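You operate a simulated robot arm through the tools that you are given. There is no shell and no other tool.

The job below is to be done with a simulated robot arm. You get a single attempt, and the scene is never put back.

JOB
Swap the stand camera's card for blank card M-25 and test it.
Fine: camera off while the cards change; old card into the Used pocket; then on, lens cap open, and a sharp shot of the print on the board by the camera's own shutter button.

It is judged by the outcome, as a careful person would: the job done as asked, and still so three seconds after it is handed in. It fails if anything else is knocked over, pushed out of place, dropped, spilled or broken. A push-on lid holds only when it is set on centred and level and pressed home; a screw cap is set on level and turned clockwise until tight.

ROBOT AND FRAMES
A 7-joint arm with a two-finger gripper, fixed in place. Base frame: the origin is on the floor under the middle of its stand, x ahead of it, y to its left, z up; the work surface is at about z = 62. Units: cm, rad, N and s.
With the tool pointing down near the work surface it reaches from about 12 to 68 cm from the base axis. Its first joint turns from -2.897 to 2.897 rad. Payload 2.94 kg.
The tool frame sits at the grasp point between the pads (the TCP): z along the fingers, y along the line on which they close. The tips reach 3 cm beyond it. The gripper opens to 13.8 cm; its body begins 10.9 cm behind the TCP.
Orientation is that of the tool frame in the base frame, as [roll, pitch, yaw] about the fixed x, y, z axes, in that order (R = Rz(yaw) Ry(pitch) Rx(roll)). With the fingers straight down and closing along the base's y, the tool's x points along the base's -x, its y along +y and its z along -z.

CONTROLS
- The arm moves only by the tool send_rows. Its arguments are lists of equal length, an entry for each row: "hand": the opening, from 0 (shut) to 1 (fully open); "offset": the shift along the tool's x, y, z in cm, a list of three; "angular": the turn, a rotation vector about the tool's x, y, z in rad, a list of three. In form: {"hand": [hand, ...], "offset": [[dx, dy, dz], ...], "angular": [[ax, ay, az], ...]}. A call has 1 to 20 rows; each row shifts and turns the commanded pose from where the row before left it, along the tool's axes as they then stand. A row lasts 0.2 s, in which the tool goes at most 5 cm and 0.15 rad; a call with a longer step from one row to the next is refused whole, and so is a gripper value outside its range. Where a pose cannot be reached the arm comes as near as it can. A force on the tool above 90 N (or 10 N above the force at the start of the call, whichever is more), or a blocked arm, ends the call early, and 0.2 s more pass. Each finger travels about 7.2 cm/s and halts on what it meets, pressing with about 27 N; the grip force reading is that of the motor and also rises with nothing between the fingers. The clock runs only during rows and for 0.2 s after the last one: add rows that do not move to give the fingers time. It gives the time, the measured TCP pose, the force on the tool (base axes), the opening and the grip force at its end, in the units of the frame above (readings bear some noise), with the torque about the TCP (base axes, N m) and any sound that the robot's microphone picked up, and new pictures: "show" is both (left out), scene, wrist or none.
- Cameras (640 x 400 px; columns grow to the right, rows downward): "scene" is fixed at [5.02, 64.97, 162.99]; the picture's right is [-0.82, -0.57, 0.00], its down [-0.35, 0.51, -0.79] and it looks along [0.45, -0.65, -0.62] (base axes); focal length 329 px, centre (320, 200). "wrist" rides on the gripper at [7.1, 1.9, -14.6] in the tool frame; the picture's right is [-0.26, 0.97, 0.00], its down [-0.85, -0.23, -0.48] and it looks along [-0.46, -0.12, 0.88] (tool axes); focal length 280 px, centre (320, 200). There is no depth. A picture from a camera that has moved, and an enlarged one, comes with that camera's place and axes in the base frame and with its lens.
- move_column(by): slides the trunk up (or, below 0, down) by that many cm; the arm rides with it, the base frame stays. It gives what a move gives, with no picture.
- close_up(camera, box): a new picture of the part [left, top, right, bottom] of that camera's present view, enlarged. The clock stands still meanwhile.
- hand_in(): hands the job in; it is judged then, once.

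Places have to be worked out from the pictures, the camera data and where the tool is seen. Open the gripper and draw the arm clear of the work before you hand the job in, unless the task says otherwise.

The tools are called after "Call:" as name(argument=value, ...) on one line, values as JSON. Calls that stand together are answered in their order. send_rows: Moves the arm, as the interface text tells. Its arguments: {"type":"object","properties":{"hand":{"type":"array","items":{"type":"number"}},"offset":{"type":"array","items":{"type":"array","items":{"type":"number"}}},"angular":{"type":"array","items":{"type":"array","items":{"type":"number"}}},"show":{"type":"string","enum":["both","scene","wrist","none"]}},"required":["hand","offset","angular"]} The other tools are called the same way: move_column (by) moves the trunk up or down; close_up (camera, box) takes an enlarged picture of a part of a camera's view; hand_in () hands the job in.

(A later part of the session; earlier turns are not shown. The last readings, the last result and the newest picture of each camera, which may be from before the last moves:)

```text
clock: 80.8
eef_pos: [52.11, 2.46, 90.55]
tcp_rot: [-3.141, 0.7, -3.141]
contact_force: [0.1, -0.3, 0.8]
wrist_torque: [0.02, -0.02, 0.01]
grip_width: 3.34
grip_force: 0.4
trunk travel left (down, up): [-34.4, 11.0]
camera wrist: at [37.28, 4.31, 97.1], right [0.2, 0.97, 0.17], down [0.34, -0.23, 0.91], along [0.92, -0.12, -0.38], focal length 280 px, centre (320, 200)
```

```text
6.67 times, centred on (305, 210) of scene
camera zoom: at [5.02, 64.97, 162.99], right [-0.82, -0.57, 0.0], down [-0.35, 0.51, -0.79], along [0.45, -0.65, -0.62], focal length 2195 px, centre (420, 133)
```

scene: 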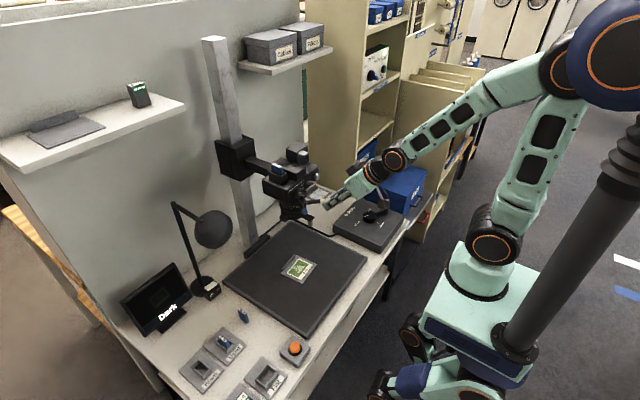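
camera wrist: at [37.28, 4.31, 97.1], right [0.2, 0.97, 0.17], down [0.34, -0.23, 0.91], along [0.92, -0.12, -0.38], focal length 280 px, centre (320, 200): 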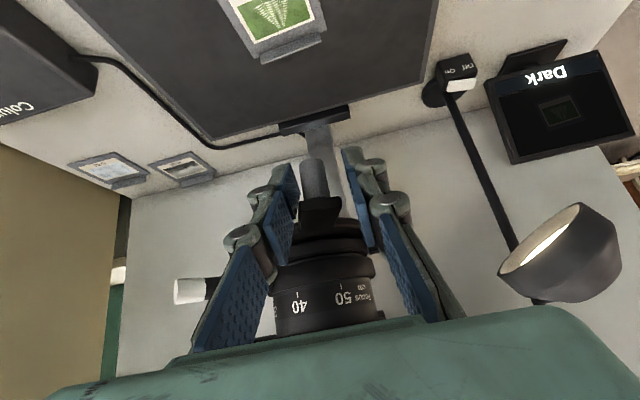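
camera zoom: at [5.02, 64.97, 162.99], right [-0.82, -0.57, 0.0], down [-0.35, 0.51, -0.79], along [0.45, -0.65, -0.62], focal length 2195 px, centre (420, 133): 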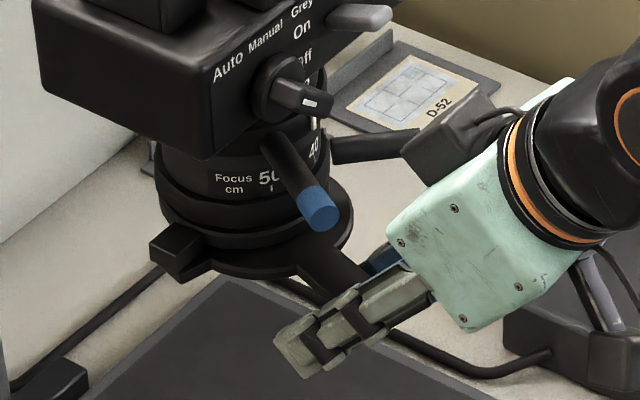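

The cap swings that way with almost no force. I follow the arc further to the left.

Call:
send_rows(hand=[0.24, 0.24, 0.24, 0.24, 0.24, 0.24], offset=[[0.4, 0.8, -0.34], [0.3, 0.8, -0.25], [0.14, 0.8, -0.12], [0.04, 0.8, -0.03], [0, 0.8, 0], [0, 0, 0]], angular=[[0, 0, 0], [0, 0, 0], [0, 0, 0], [0, 0, 0], [0, 0, 0], [0, 0, 0]], show="both")

Call:
close_up(camera="wrist", box=[240, 120, 400, 220])

Call:
close_up(camera="scene", box=[270, 180, 340, 240])

Call:
close_up(camera="scene", box=[115, 260, 215, 322])

```text
clock: 82.2
eef_pos: [51.03, 6.38, 90.67]
tcp_rot: [-3.14, 0.7, -3.14]
contact_force: [-1.3, 0.3, -0.5]
wrist_torque: [0.02, 0.03, 0.01]
grip_width: 3.41
grip_force: 0.6
trunk travel left (down, up): [-34.4, 11.0]
camera wrist: at [36.16, 8.28, 97.11], right [0.2, 0.97, 0.17], down [0.34, -0.23, 0.91], along [0.92, -0.12, -0.38], focal length 280 px, centre (320, 200)
```

scene: 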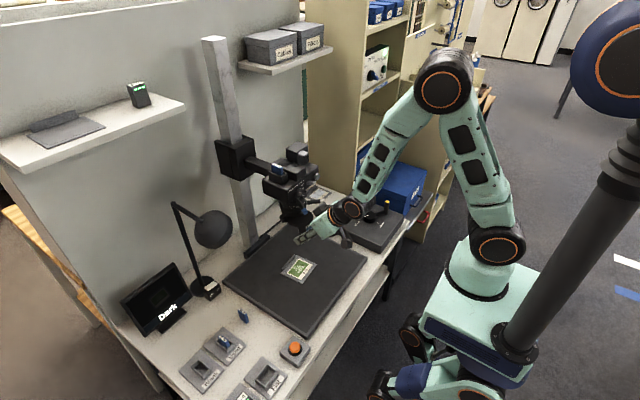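
wrist: 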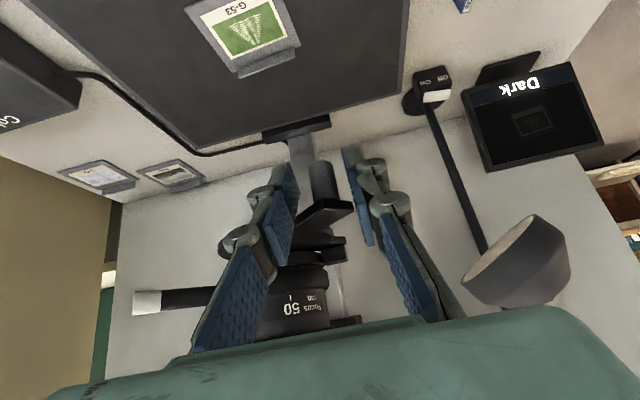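

```text
4.00 times, centred on (320, 170) of wrist
camera zoom: at [36.16, 8.28, 97.11], right [0.2, 0.97, 0.17], down [0.34, -0.23, 0.91], along [0.92, -0.12, -0.38], focal length 1122 px, centre (320, 320)
```

zoom: 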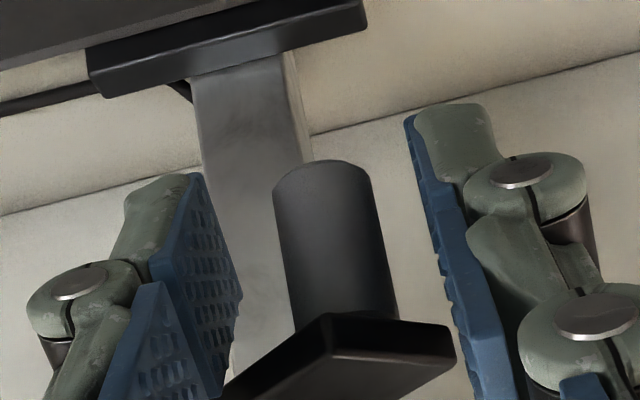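

```text
6.67 times, centred on (305, 210) of scene
camera zoom: at [5.02, 64.97, 162.99], right [-0.82, -0.57, 0.0], down [-0.35, 0.51, -0.79], along [0.45, -0.65, -0.62], focal length 2195 px, centre (420, 133)
```

zoom: 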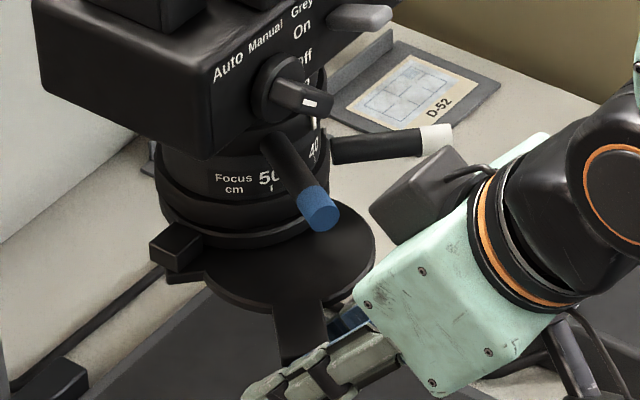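

```text
6.40 times, centred on (165, 291) of scene
camera zoom: at [5.02, 64.97, 162.99], right [-0.82, -0.57, 0.0], down [-0.35, 0.51, -0.79], along [0.45, -0.65, -0.62], focal length 2107 px, centre (1312, -382)
```

zoom: 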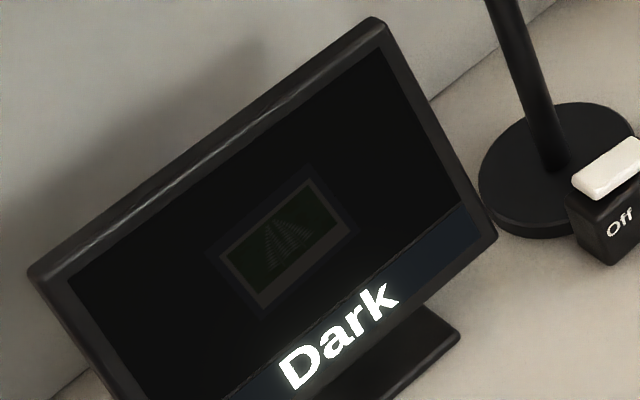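

The cap disc is swinging clear (about 45°). I continue along the arc.

Call:
send_rows(hand=[0.24, 0.24, 0.24, 0.24, 0.24, 0.24], offset=[[-0.1, 0.9, 0.08], [-0.15, 0.9, 0.12], [-0.2, 0.9, 0.17], [-0.3, 0.7, 0.25], [-0.4, 0.6, 0.34], [0, 0, 0]], angular=[[0, 0, 0], [0, 0, 0], [0, 0, 0], [0, 0, 0], [0, 0, 0], [0, 0, 0]], show="both")

Call:
close_up(camera="wrist", box=[240, 120, 400, 220])

Call:
close_up(camera="scene", box=[260, 180, 340, 245])

```text
clock: 83.6
eef_pos: [51.98, 10.47, 90.5]
tcp_rot: [-3.137, 0.691, -3.135]
contact_force: [-24.4, 7.4, -10.6]
wrist_torque: [0.0, -0.17, -0.58]
grip_width: 2.84
grip_force: 0.0
trunk travel left (down, up): [-34.4, 11.0]
camera wrist: at [37.24, 12.29, 97.07], right [0.2, 0.97, 0.16], down [0.35, -0.23, 0.91], along [0.91, -0.12, -0.38], focal length 280 px, centre (320, 200)
```

scene: 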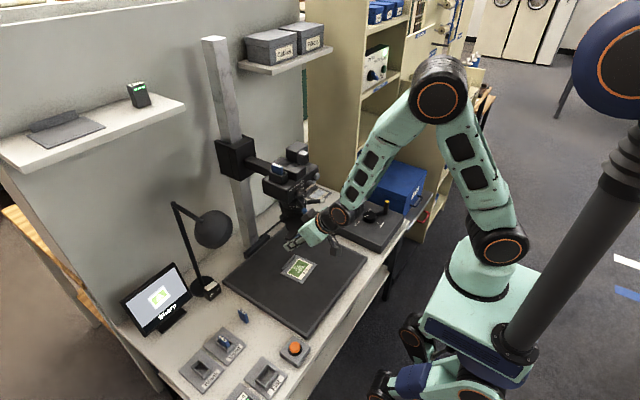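
wrist: 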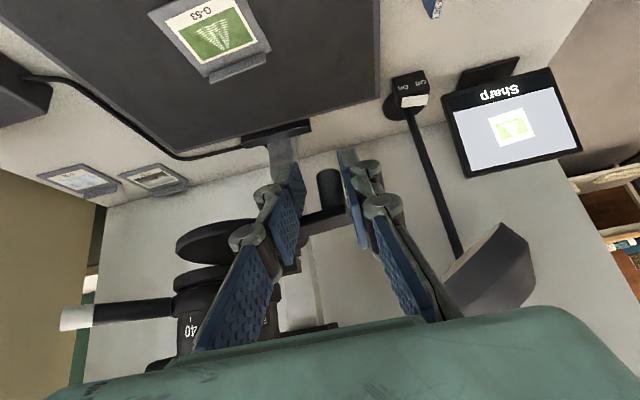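

```text
4.00 times, centred on (320, 170) of wrist
camera zoom: at [37.24, 12.29, 97.07], right [0.2, 0.97, 0.16], down [0.35, -0.23, 0.91], along [0.91, -0.12, -0.38], focal length 1122 px, centre (320, 320)
```

zoom: 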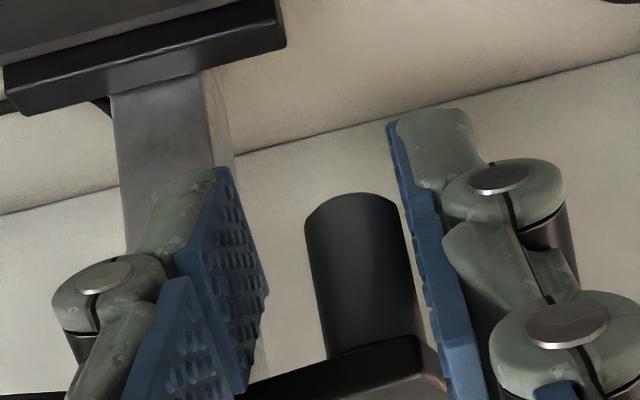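

```text
6.15 times, centred on (300, 212) of scene
camera zoom: at [5.02, 64.97, 162.99], right [-0.82, -0.57, 0.0], down [-0.35, 0.51, -0.79], along [0.45, -0.65, -0.62], focal length 2026 px, centre (443, 123)
```

zoom: 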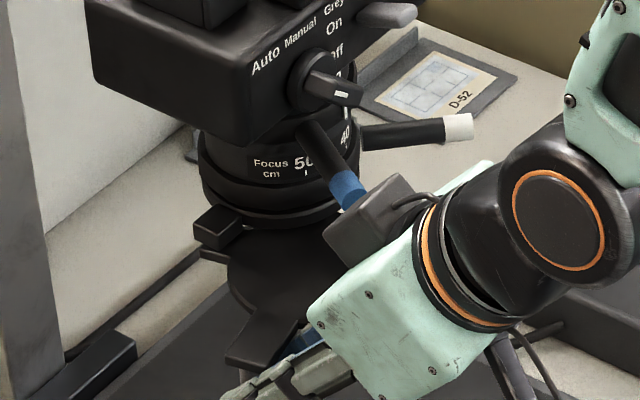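

The screen now shows a bright preview with "Sharp": the cap is open far enough. I back straight out towards the robot (level), releasing the pressure, and check that the cap stays.

Call:
send_rows(hand=[0.24, 0.24, 0.24, 0.24, 0.24, 0.24], offset=[[0.31, -0.1, -0.26], [0.46, -0.05, -0.38], [0.77, 0, -0.64], [1.15, 0, -0.96], [1.15, 0, -0.96], [0, 0, 0]], angular=[[0, 0, 0], [0, 0, 0], [0, 0, 0], [0, 0, 0], [0, 0, 0], [0, 0, 0]], show="both")

Call:
close_up(camera="scene", box=[260, 180, 340, 245])

Call:
close_up(camera="scene", box=[115, 260, 215, 322])

Call:
close_up(camera="wrist", box=[420, 60, 600, 190])

```text
clock: 85.0
eef_pos: [47.4, 10.14, 90.67]
tcp_rot: [-3.141, 0.7, -3.141]
contact_force: [-0.1, -0.2, 0.2]
wrist_torque: [-0.02, 0.01, -0.01]
grip_width: 3.32
grip_force: 0.1
trunk travel left (down, up): [-34.4, 11.0]
camera wrist: at [32.58, 12.14, 97.18], right [0.2, 0.97, 0.17], down [0.34, -0.23, 0.91], along [0.92, -0.12, -0.38], focal length 280 px, centre (320, 200)
```

scene: 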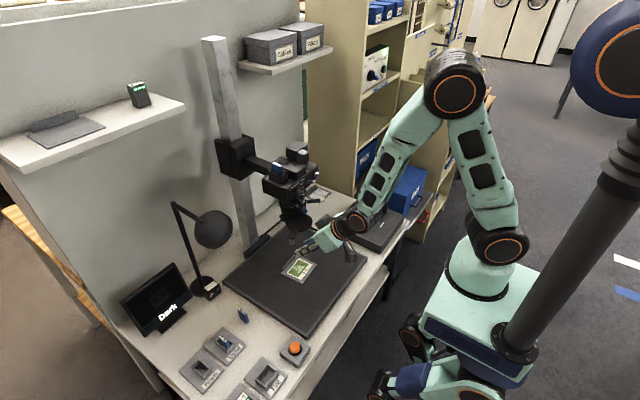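
wrist: 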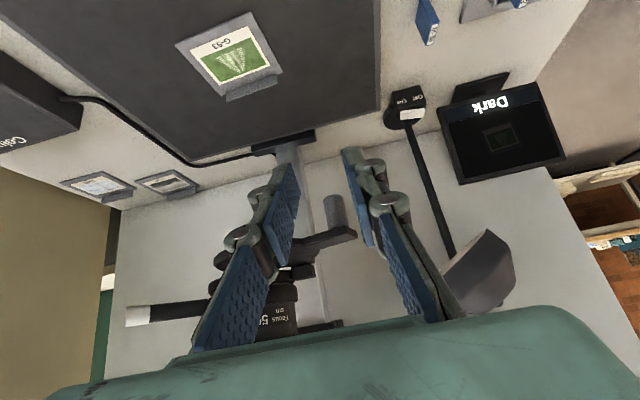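

```text
6.15 times, centred on (300, 212) of scene
camera zoom: at [5.02, 64.97, 162.99], right [-0.82, -0.57, 0.0], down [-0.35, 0.51, -0.79], along [0.45, -0.65, -0.62], focal length 2026 px, centre (443, 123)
```

zoom: 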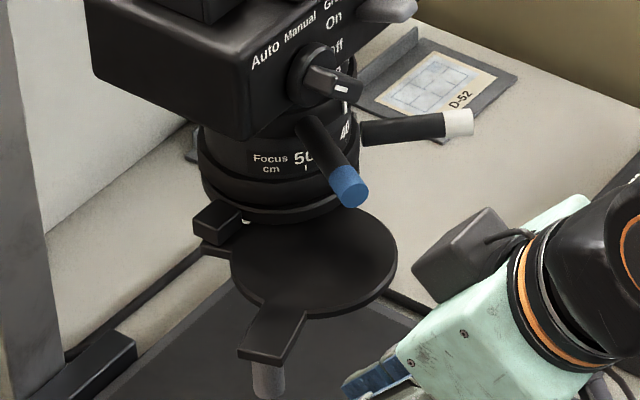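

```text
6.40 times, centred on (165, 291) of scene
camera zoom: at [5.02, 64.97, 162.99], right [-0.82, -0.57, 0.0], down [-0.35, 0.51, -0.79], along [0.45, -0.65, -0.62], focal length 2107 px, centre (1312, -382)
```

zoom: 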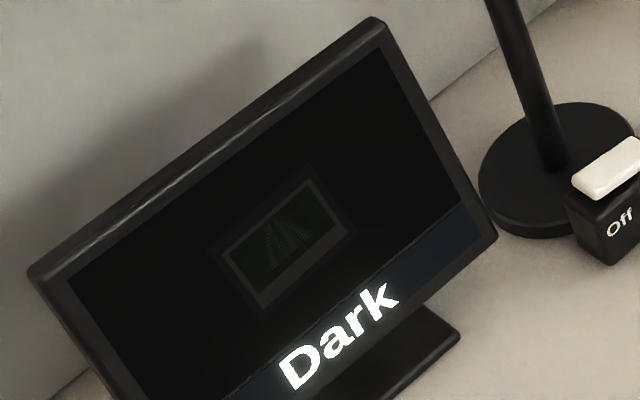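

```text
3.08 times, centred on (510, 125) of wrist
camera zoom: at [32.58, 12.14, 97.18], right [0.2, 0.97, 0.17], down [0.34, -0.23, 0.91], along [0.92, -0.12, -0.38], focal length 863 px, centre (-265, 431)
```

zoom: 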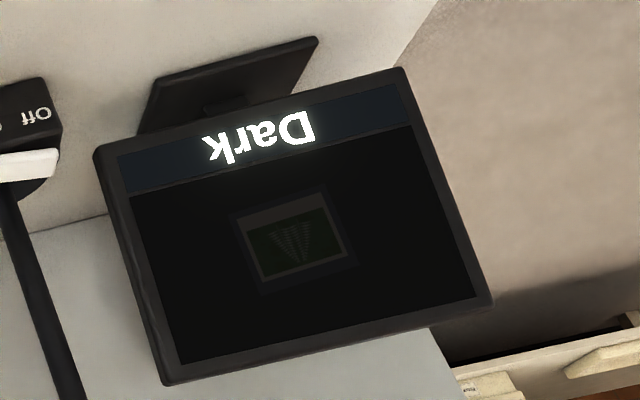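

The cap drifted back to about 70° open as I withdrew, and the screen is "Dark" again, so it must be opened further. I close the fingers and push the peg in +x/+y from the front, which leaves it cleanly when I withdraw.

Call:
send_rows(hand=[0, 0, 0, 0, 0, 0, 0, 0], offset=[[0.22, 0.3, 0.27], [0, 0.3, 0], [0, 0, 0], [-0.8, 0.05, 0.67], [-0.8, 0.05, 0.67], [-0.8, 0.1, 0.67], [-0.5, 0.1, 0.42], [0, 0, 0]], angular=[[0, 0, 0], [0, 0, 0], [0, 0, 0], [0, 0, 0], [0, 0, 0], [0, 0, 0], [0, 0, 0], [0, 0, 0]], show="both")

Call:
close_up(camera="scene", box=[260, 180, 340, 245])

Call:
close_up(camera="wrist", box=[240, 120, 400, 240])

```text
clock: 86.8
eef_pos: [51.27, 11.05, 90.23]
tcp_rot: [-3.138, 0.7, -3.139]
contact_force: [0.4, 0.2, 0.7]
wrist_torque: [-0.01, -0.01, -0.01]
grip_width: 0.0
grip_force: 26.4
trunk travel left (down, up): [-34.4, 11.0]
camera wrist: at [36.46, 13.08, 96.79], right [0.2, 0.97, 0.17], down [0.34, -0.23, 0.91], along [0.92, -0.12, -0.38], focal length 280 px, centre (320, 200)
```

scene: 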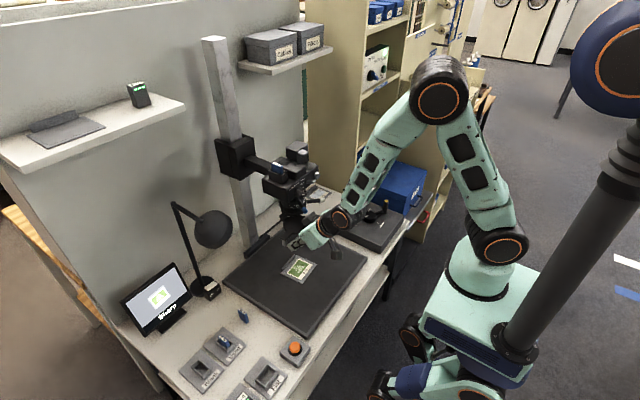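
wrist: 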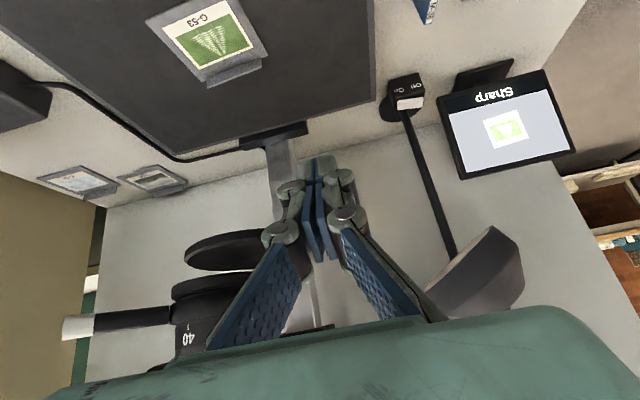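

```text
6.15 times, centred on (300, 212) of scene
camera zoom: at [5.02, 64.97, 162.99], right [-0.82, -0.57, 0.0], down [-0.35, 0.51, -0.79], along [0.45, -0.65, -0.62], focal length 2026 px, centre (443, 123)
```

zoom: 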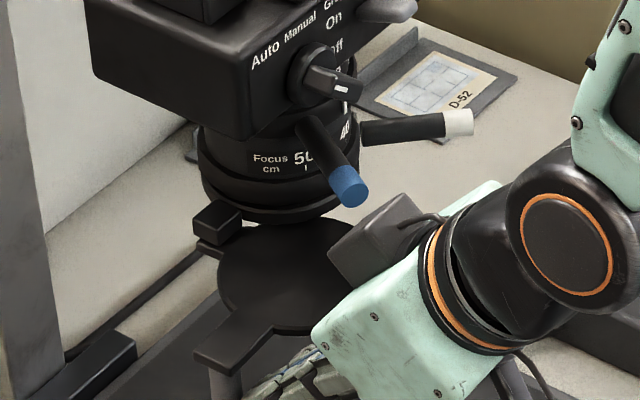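

```text
3.33 times, centred on (320, 180) of wrist
camera zoom: at [36.46, 13.08, 96.79], right [0.2, 0.97, 0.17], down [0.34, -0.23, 0.91], along [0.92, -0.12, -0.38], focal length 935 px, centre (320, 267)
```

zoom: 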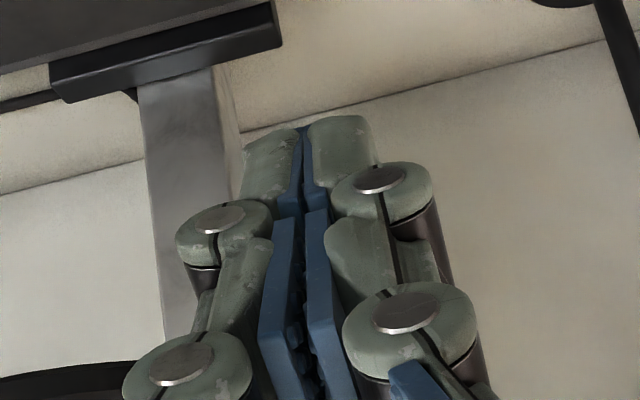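

"Sharp" again with negligible force. I push it further open for margin, up to its stop.

Call:
send_rows(hand=[0, 0, 0, 0, 0, 0], offset=[[-0.46, 0.25, 0.39], [-0.46, 0.25, 0.39], [-0.46, 0.2, 0.39], [-0.46, 0.2, 0.39], [-0.46, 0.15, 0.39], [0, 0, 0]], angular=[[0, 0, 0], [0, 0, 0], [0, 0, 0], [0, 0, 0], [0, 0, 0], [0, 0, 0]], show="both")

Call:
close_up(camera="scene", box=[260, 180, 340, 245])

```text
clock: 88.2
eef_pos: [53.9, 12.29, 90.1]
tcp_rot: [-3.138, 0.691, -3.135]
contact_force: [-20.8, 8.3, -7.3]
wrist_torque: [-0.19, 0.0, -0.22]
grip_width: 0.59
grip_force: 28.6
trunk travel left (down, up): [-34.4, 11.0]
camera wrist: at [39.04, 14.2, 96.68], right [0.2, 0.97, 0.16], down [0.35, -0.23, 0.91], along [0.92, -0.12, -0.38], focal length 280 px, centre (320, 200)
```

scene: 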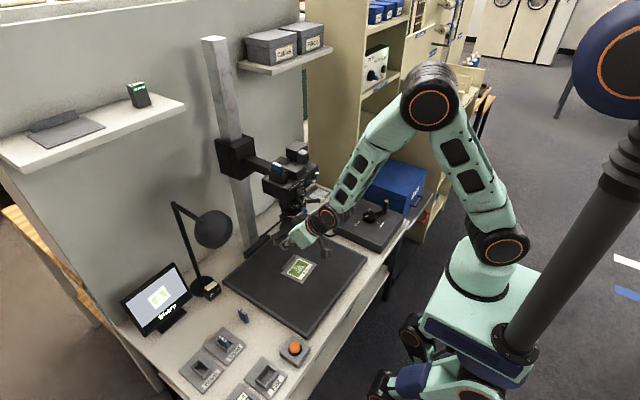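
wrist: 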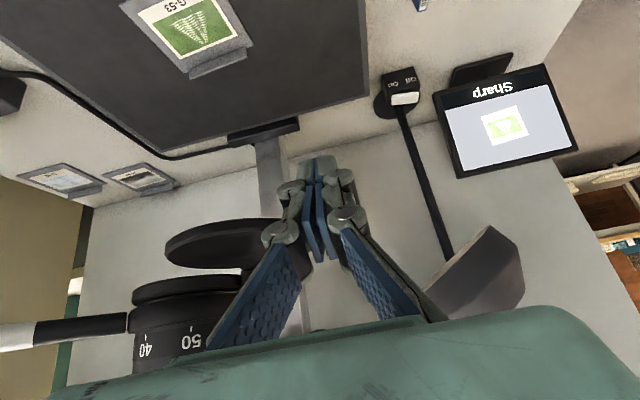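

```text
6.15 times, centred on (300, 212) of scene
camera zoom: at [5.02, 64.97, 162.99], right [-0.82, -0.57, 0.0], down [-0.35, 0.51, -0.79], along [0.45, -0.65, -0.62], focal length 2026 px, centre (443, 123)
```

zoom: 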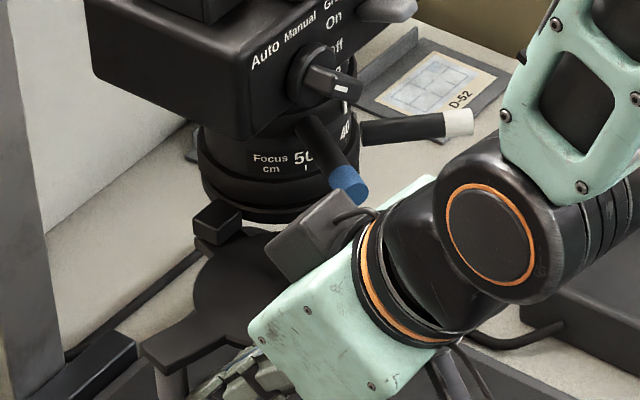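

The cap is now at its stop (about 21 N). I withdraw straight back and check that it stays open.

Call:
send_rows(hand=[0, 0, 0, 0, 0, 0], offset=[[0.31, 0, -0.26], [0.77, 0, -0.64], [1.5, 0, -1.28], [2.3, 0, -1.9], [2.3, 0, -1.9], [0, 0, 0]], angular=[[0, 0, 0], [0, 0, 0], [0, 0, 0], [0, 0, 0], [0, 0, 0], [0, 0, 0]], show="both")

Call:
close_up(camera="scene", box=[260, 180, 340, 245])

Call:
close_up(camera="scene", box=[115, 260, 215, 322])

```text
clock: 89.6
eef_pos: [44.84, 12.04, 90.28]
tcp_rot: [3.141, 0.699, -3.141]
contact_force: [0.0, 0.2, -0.1]
wrist_torque: [-0.03, -0.07, -0.01]
grip_width: 0.0
grip_force: 27.9
trunk travel left (down, up): [-34.4, 11.0]
camera wrist: at [30.01, 14.04, 96.73], right [0.2, 0.97, 0.17], down [0.34, -0.23, 0.91], along [0.92, -0.12, -0.38], focal length 280 px, centre (320, 200)
```

scene: 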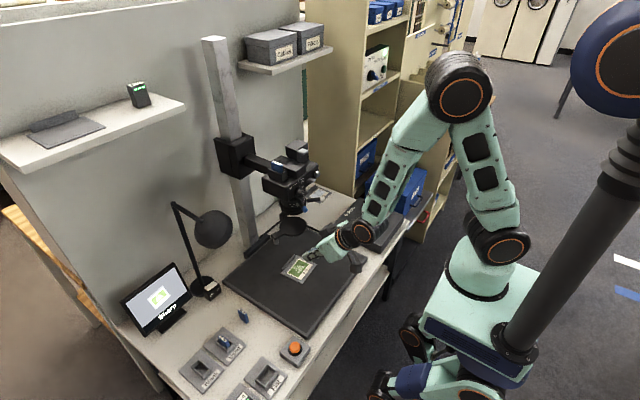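
wrist: 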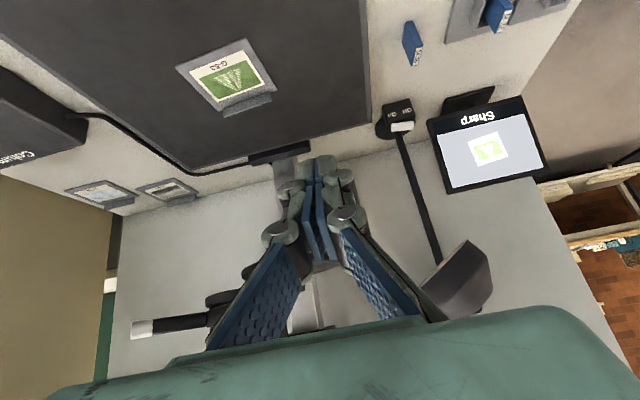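

```text
6.15 times, centred on (300, 212) of scene
camera zoom: at [5.02, 64.97, 162.99], right [-0.82, -0.57, 0.0], down [-0.35, 0.51, -0.79], along [0.45, -0.65, -0.62], focal length 2026 px, centre (443, 123)
```

zoom: 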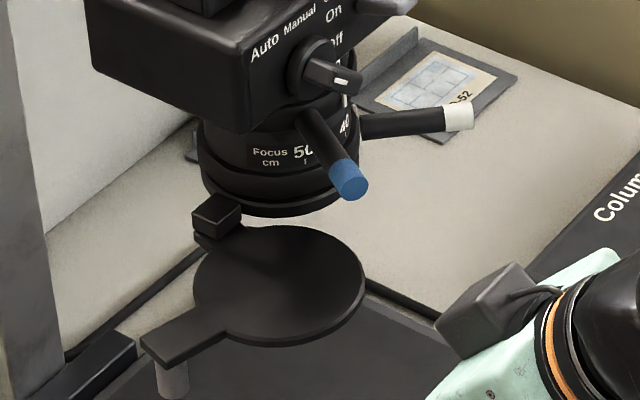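

```text
6.40 times, centred on (165, 291) of scene
camera zoom: at [5.02, 64.97, 162.99], right [-0.82, -0.57, 0.0], down [-0.35, 0.51, -0.79], along [0.45, -0.65, -0.62], focal length 2107 px, centre (1312, -382)
```

zoom: 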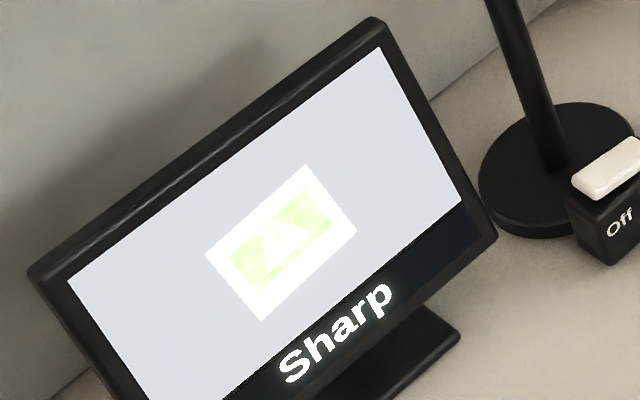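

The cap is fully open and stays; the screen reads "Sharp" with the print in view. Next I level the hand, raise the trunk, and go to the shutter button from the front.

Call:
send_rows(hand=[0, 0, 0, 0, 0, 0, 0, 0], offset=[[1.5, 0, -1.3], [0, 0, 0], [0, 0, 0], [0, 0, 0], [0, 0, 0], [0, 0, -2], [0, 0, -3], [0, 0, 0]], angular=[[0, 0, 0], [0, 0.14, 0], [0, 0.14, 0], [0, 0.14, 0], [0, 0.14, 0], [0, 0.14, 0], [0, 0, 0], [0, 0, 0]], show="scene")

Call:
move_column(by=11)

```text
clock: 91.4
eef_pos: [43.88, 12.75, 95.15]
tcp_rot: [-3.141, -0.002, -3.141]
contact_force: [0.4, 0.4, 0.2]
wrist_torque: [-0.01, -0.05, -0.03]
grip_width: 0.01
grip_force: 28.2
out of reach, approached as far as the arm can: row 1
trunk travel left (down, up): [-34.4, 11.0]
```

scene: 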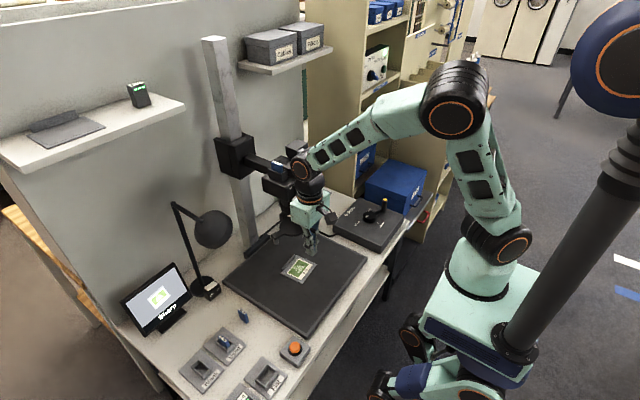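

```text
clock: 92.8
eef_pos: [44.04, 12.79, 106.26]
tcp_rot: [-3.14, -0.002, -3.141]
contact_force: [0.3, 0.2, 0.8]
wrist_torque: [0.01, -0.02, 0.01]
grip_width: 0.0
grip_force: 28.4
trunk travel left (down, up): [-45.4, 0.0]
```

Now I slide across in front of the camera to the button's side.

Call:
send_rows(hand=[0, 0, 0, 0, 0, 0, 0], offset=[[0, -3.75, 0], [0, -3.75, 0], [0, -3.75, 0], [0, -3.75, 0], [0, -3.65, 0.3], [-2, 0, 0.3], [0, 0, 0]], angular=[[0, 0, 0], [0, 0, 0], [0, 0, 0], [0, 0, 0], [0, 0, 0], [0, 0, 0], [0, 0, 0]], show="both")

Call:
close_up(camera="wrist", box=[260, 150, 420, 290])

Call:
close_up(camera="scene", box=[280, 145, 360, 205])

```text
clock: 94.4
eef_pos: [45.93, -5.8, 105.4]
tcp_rot: [-3.14, -0.004, -3.14]
contact_force: [0.7, -0.5, -0.2]
wrist_torque: [0.04, 0.03, 0.02]
grip_width: 0.02
grip_force: 28.5
trunk travel left (down, up): [-45.4, 0.0]
camera wrist: at [38.78, -3.81, 119.99], right [0.26, 0.97, 0.0], down [0.85, -0.23, 0.48], along [0.46, -0.13, -0.88], focal length 280 px, centre (320, 200)
```

scene: 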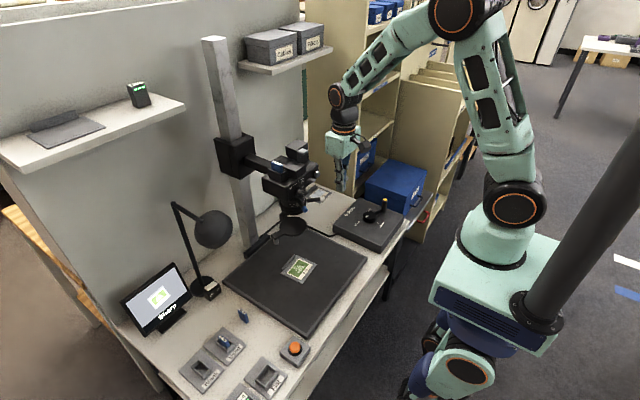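
wrist: 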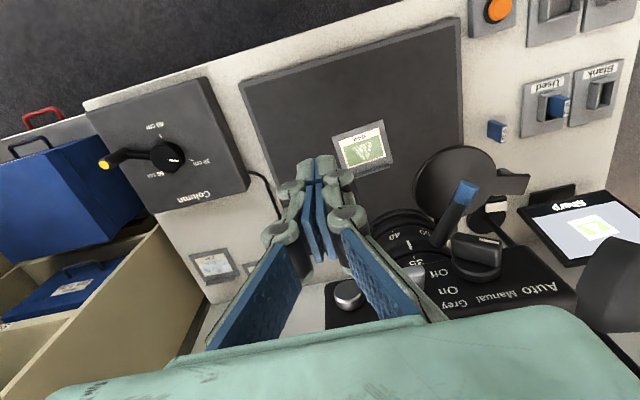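

```text
2.86 times, centred on (340, 220) of wrist
camera zoom: at [38.78, -3.81, 119.99], right [0.26, 0.97, 0.0], down [0.85, -0.23, 0.48], along [0.46, -0.13, -0.88], focal length 801 px, centre (263, 143)
```

zoom: 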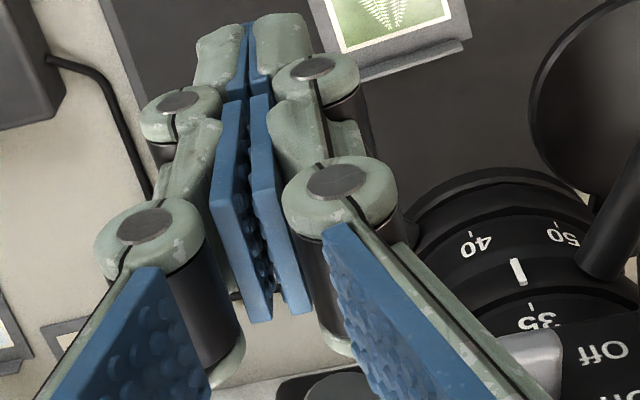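

```text
6.67 times, centred on (320, 175) of scene
camera zoom: at [5.02, 64.97, 162.99], right [-0.82, -0.57, 0.0], down [-0.35, 0.51, -0.79], along [0.45, -0.65, -0.62], focal length 2195 px, centre (320, 367)
```

zoom: 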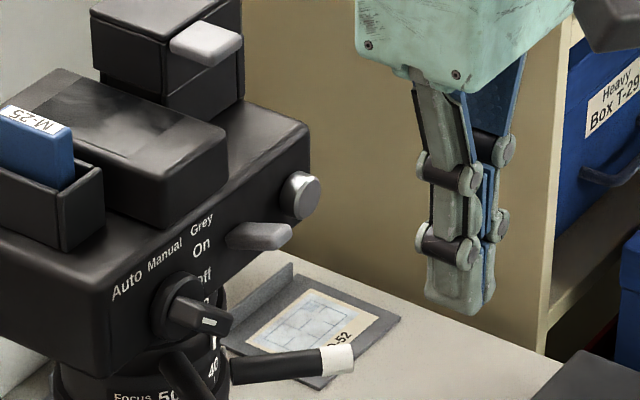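

The button is straight ahead at y≈-6, z≈104.5. I advance to just short of it.

Call:
send_rows(hand=[0, 0, 0, 0, 0], offset=[[-2.5, -0.1, 0], [-2.3, -0.05, 0], [-1.2, 0, 0], [-0.6, 0, 0], [0, 0, 0]], angular=[[0, 0, 0], [0, 0, 0], [0, 0, 0], [0, 0, 0], [0, 0, 0]], show="wrist")

Call:
close_up(camera="scene", box=[290, 150, 350, 200])

Call:
close_up(camera="wrist", box=[250, 130, 410, 230])

```text
clock: 95.6
eef_pos: [52.48, -5.89, 105.5]
tcp_rot: [-3.14, -0.001, -3.141]
contact_force: [-0.3, -0.6, 0.5]
wrist_torque: [0.02, -0.01, 0.01]
grip_width: 0.02
grip_force: 28.0
trunk travel left (down, up): [-45.4, 0.0]
camera wrist: at [45.45, -3.96, 120.05], right [0.26, 0.97, 0.0], down [0.85, -0.23, 0.48], along [0.46, -0.13, -0.88], focal length 280 px, centre (320, 200)
```

wrist: 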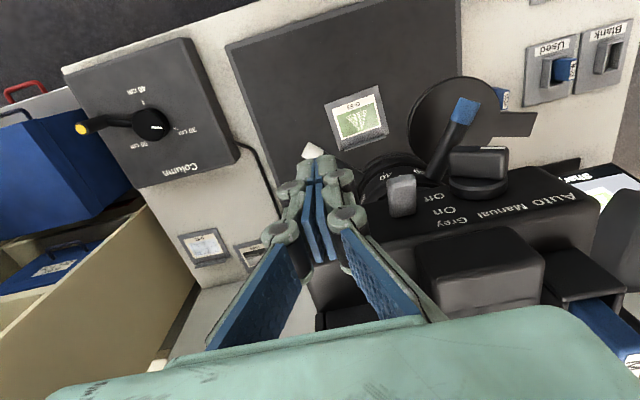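

```text
8.00 times, centred on (320, 175) of scene
camera zoom: at [5.02, 64.97, 162.99], right [-0.82, -0.57, 0.0], down [-0.35, 0.51, -0.79], along [0.45, -0.65, -0.62], focal length 2634 px, centre (320, 400)
```

zoom: 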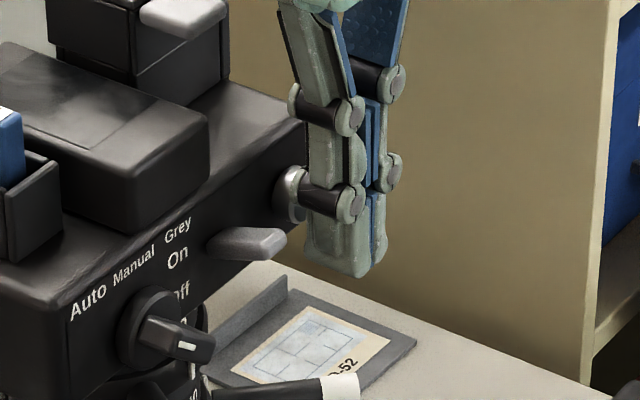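

```text
4.00 times, centred on (330, 180) of wrist
camera zoom: at [45.45, -3.96, 120.05], right [0.26, 0.97, 0.0], down [0.85, -0.23, 0.48], along [0.46, -0.13, -0.88], focal length 1122 px, centre (280, 280)
```

zoom: 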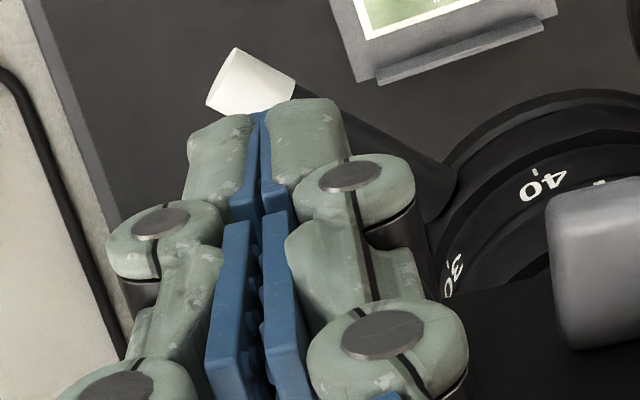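

Almost touching; to press with the flat last finger segment rather than the knuckle I raise 1 cm and then press in small steps.

Call:
send_rows(hand=[0, 0, 0, 0, 0, 0], offset=[[0, 0, -1.0], [-0.3, 0, 0], [-0.2, 0, 0], [-0.2, 0, 0], [-0.2, 0, 0], [0, 0, 0]], angular=[[0, 0, 0], [0, 0, 0], [0, 0, 0], [0, 0, 0], [0, 0, 0], [0, 0, 0]], show="wrist")

Call:
close_up(camera="scene", box=[290, 150, 350, 200])

Call:
close_up(camera="scene", box=[115, 260, 215, 322])

```text
clock: 97.0
eef_pos: [53.43, -5.94, 106.44]
tcp_rot: [-3.14, -0.002, -3.14]
contact_force: [-1.1, -0.4, -0.4]
wrist_torque: [0.0, 0.03, 0.02]
grip_width: 0.62
grip_force: 28.3
trunk travel left (down, up): [-45.4, 0.0]
camera wrist: at [46.33, -4.0, 121.07], right [0.26, 0.97, 0.0], down [0.85, -0.23, 0.48], along [0.46, -0.13, -0.88], focal length 280 px, centre (320, 200)
```

wrist: 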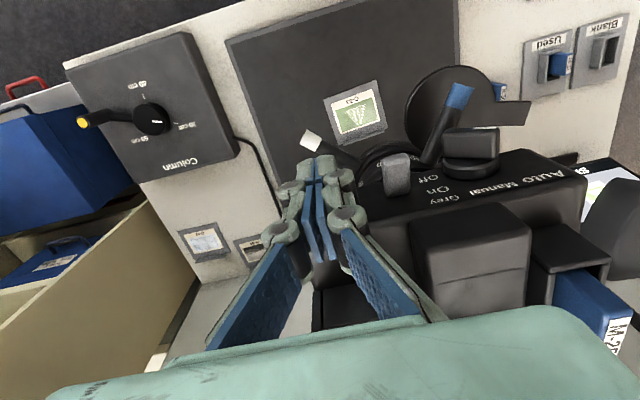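

```text
8.00 times, centred on (320, 175) of scene
camera zoom: at [5.02, 64.97, 162.99], right [-0.82, -0.57, 0.0], down [-0.35, 0.51, -0.79], along [0.45, -0.65, -0.62], focal length 2634 px, centre (320, 400)
```

zoom: 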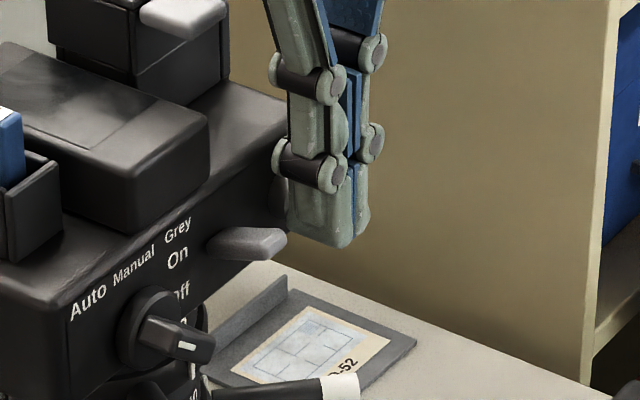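

```text
6.40 times, centred on (165, 291) of scene
camera zoom: at [5.02, 64.97, 162.99], right [-0.82, -0.57, 0.0], down [-0.35, 0.51, -0.79], along [0.45, -0.65, -0.62], focal length 2107 px, centre (1312, -382)
```

zoom: 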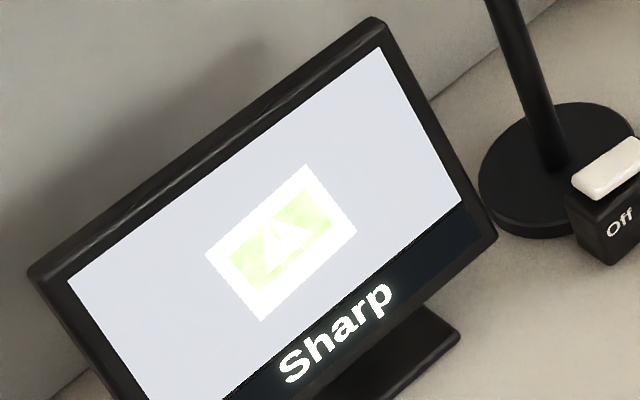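

Light contact. I press on in small steps and listen for the shutter.

Call:
send_rows(hand=[0, 0, 0, 0], offset=[[-0.15, 0, 0], [-0.15, 0, 0], [-0.1, 0, 0], [0, 0, 0]], angular=[[0, 0, 0], [0, 0, 0], [0, 0, 0], [0, 0, 0]], show="none")

Call:
close_up(camera="scene", box=[115, 260, 215, 322])

```text
clock: 98.0
eef_pos: [53.64, -5.99, 106.62]
tcp_rot: [-3.141, -0.003, -3.14]
contact_force: [-5.4, 1.2, 0.5]
wrist_torque: [0.06, 0.07, 0.02]
grip_width: 0.61
grip_force: 28.2
trunk travel left (down, up): [-45.4, 0.0]
heard: click
```

```text
6.40 times, centred on (165, 291) of scene
camera zoom: at [5.02, 64.97, 162.99], right [-0.82, -0.57, 0.0], down [-0.35, 0.51, -0.79], along [0.45, -0.65, -0.62], focal length 2107 px, centre (1312, -382)
```

zoom: 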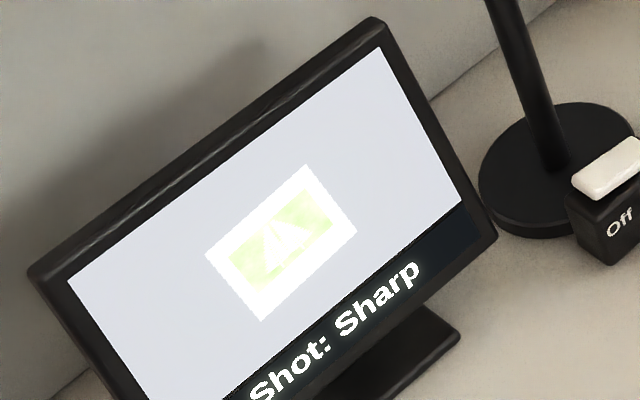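

A click, and the screen reads "Shot: Sharp". I back away from the button, then open the gripper and draw the arm clear.

Call:
send_rows(hand=[0, 0, 0, 0, 0, 0.2, 0.4, 0.5, 0.5], offset=[[0.5, 0, 0], [1.5, 0, 0], [3, 0, 0], [3, 0, 0], [2, 0, -1], [0, 0, -2], [0, 0, -2], [0, 0, 0], [0, 0, 0]], angular=[[0, 0, 0], [0, 0, 0], [0, 0, 0], [0, 0, 0], [0, 0, 0], [0, 0, 0], [0, 0, 0], [0, 0, 0], [0, 0, 0]], show="both")

Call:
close_up(camera="scene", box=[115, 260, 215, 322])

Call:
close_up(camera="scene", box=[250, 140, 350, 240])

Call:
close_up(camera="scene", box=[170, 290, 320, 400])

Call:
close_up(camera="scene", box=[320, 190, 400, 240])

```text
clock: 100.0
eef_pos: [43.98, -6.04, 111.71]
tcp_rot: [-3.139, 0.0, -3.141]
contact_force: [0.1, -0.2, -1.0]
wrist_torque: [0.02, 0.0, -0.02]
grip_width: 6.92
grip_force: 0.1
trunk travel left (down, up): [-45.4, 0.0]
camera wrist: at [36.91, -4.13, 126.2], right [0.26, 0.97, 0.0], down [0.85, -0.23, 0.48], along [0.46, -0.13, -0.88], focal length 280 px, centre (320, 200)
```

scene: 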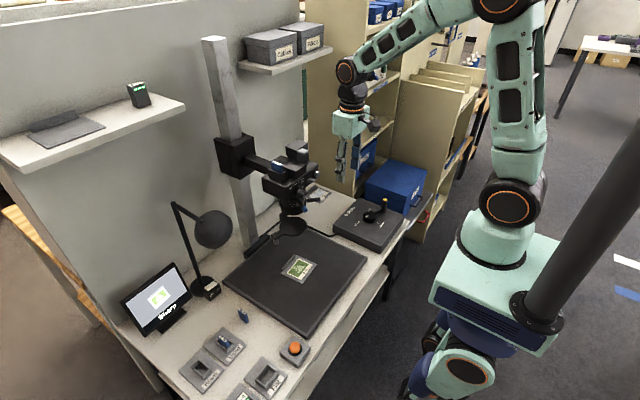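
wrist: 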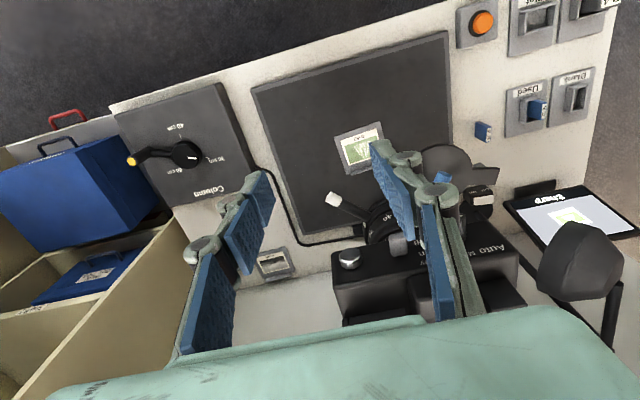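

```text
6.40 times, centred on (165, 291) of scene
camera zoom: at [5.02, 64.97, 162.99], right [-0.82, -0.57, 0.0], down [-0.35, 0.51, -0.79], along [0.45, -0.65, -0.62], focal length 2107 px, centre (1312, -382)
```

zoom: 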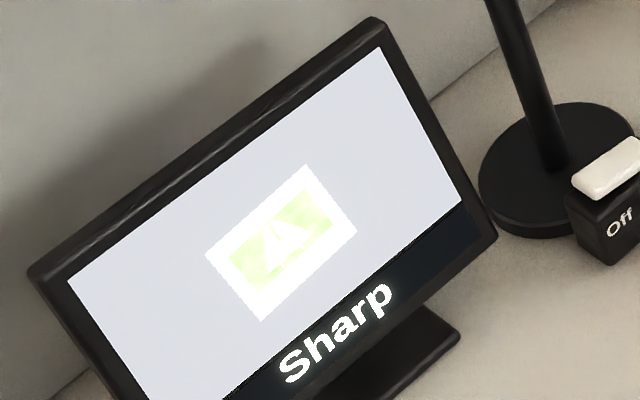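

```text
4.00 times, centred on (300, 190) of scene
camera zoom: at [5.02, 64.97, 162.99], right [-0.82, -0.57, 0.0], down [-0.35, 0.51, -0.79], along [0.45, -0.65, -0.62], focal length 1317 px, centre (400, 240)
```

zoom: 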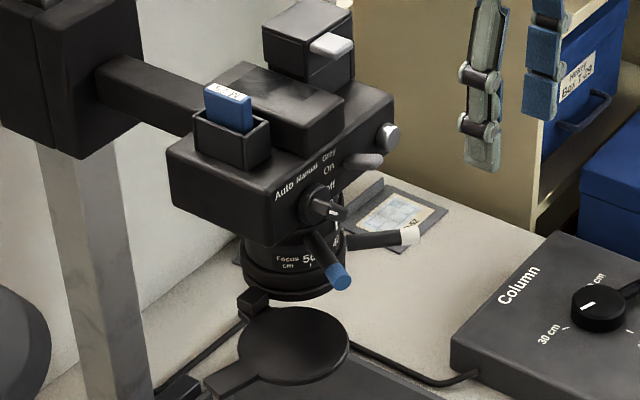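

```text
3.64 times, centred on (245, 345) of scene
camera zoom: at [5.02, 64.97, 162.99], right [-0.82, -0.57, 0.0], down [-0.35, 0.51, -0.79], along [0.45, -0.65, -0.62], focal length 1197 px, centre (593, -327)
```

zoom: 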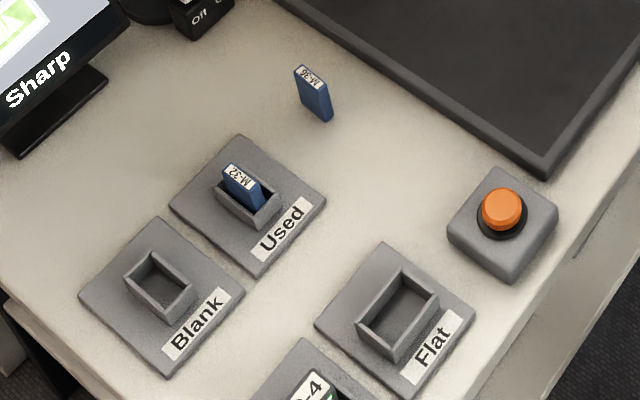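

```text
8.00 times, centred on (360, 215) of scene
camera zoom: at [5.02, 64.97, 162.99], right [-0.82, -0.57, 0.0], down [-0.35, 0.51, -0.79], along [0.45, -0.65, -0.62], focal length 2634 px, centre (0, 80)
```

zoom: 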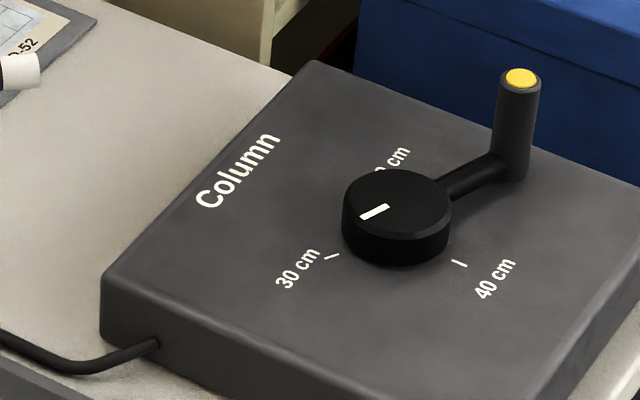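

The shot is taken and M-36, the pockets and the print are undisturbed. The column knob looks turned slightly compared with before (probably nudged up while opening the cap), so I compare closely.

Call:
close_up(camera="scene", box=[270, 140, 350, 200])

Call:
close_up(camera="wrist", box=[110, 100, 270, 200])

Call:
close_up(camera="wrist", box=[320, 120, 520, 245])

```text
6.67 times, centred on (310, 170) of scene
camera zoom: at [5.02, 64.97, 162.99], right [-0.82, -0.57, 0.0], down [-0.35, 0.51, -0.79], along [0.45, -0.65, -0.62], focal length 2195 px, centre (387, 400)
```

zoom: 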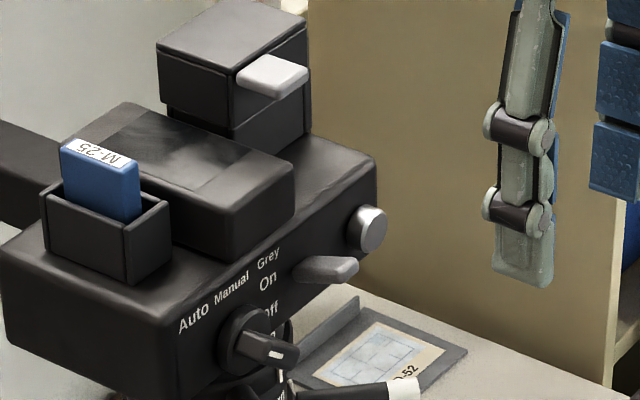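

```text
4.00 times, centred on (190, 150) of wrist
camera zoom: at [36.91, -4.13, 126.2], right [0.26, 0.97, 0.0], down [0.85, -0.23, 0.48], along [0.46, -0.13, -0.88], focal length 1122 px, centre (840, 400)
```

zoom: 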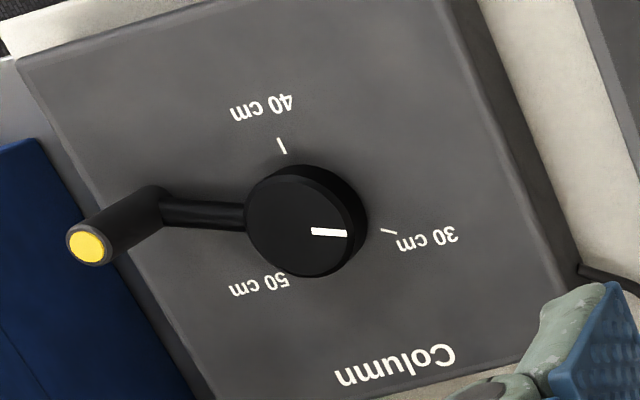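

```text
3.20 times, centred on (420, 182) of wrist
camera zoom: at [36.91, -4.13, 126.2], right [0.26, 0.97, 0.0], down [0.85, -0.23, 0.48], along [0.46, -0.13, -0.88], focal length 897 px, centre (0, 256)
```

zoom: 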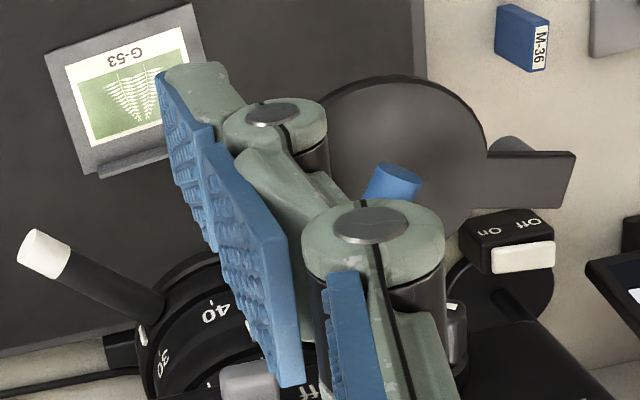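

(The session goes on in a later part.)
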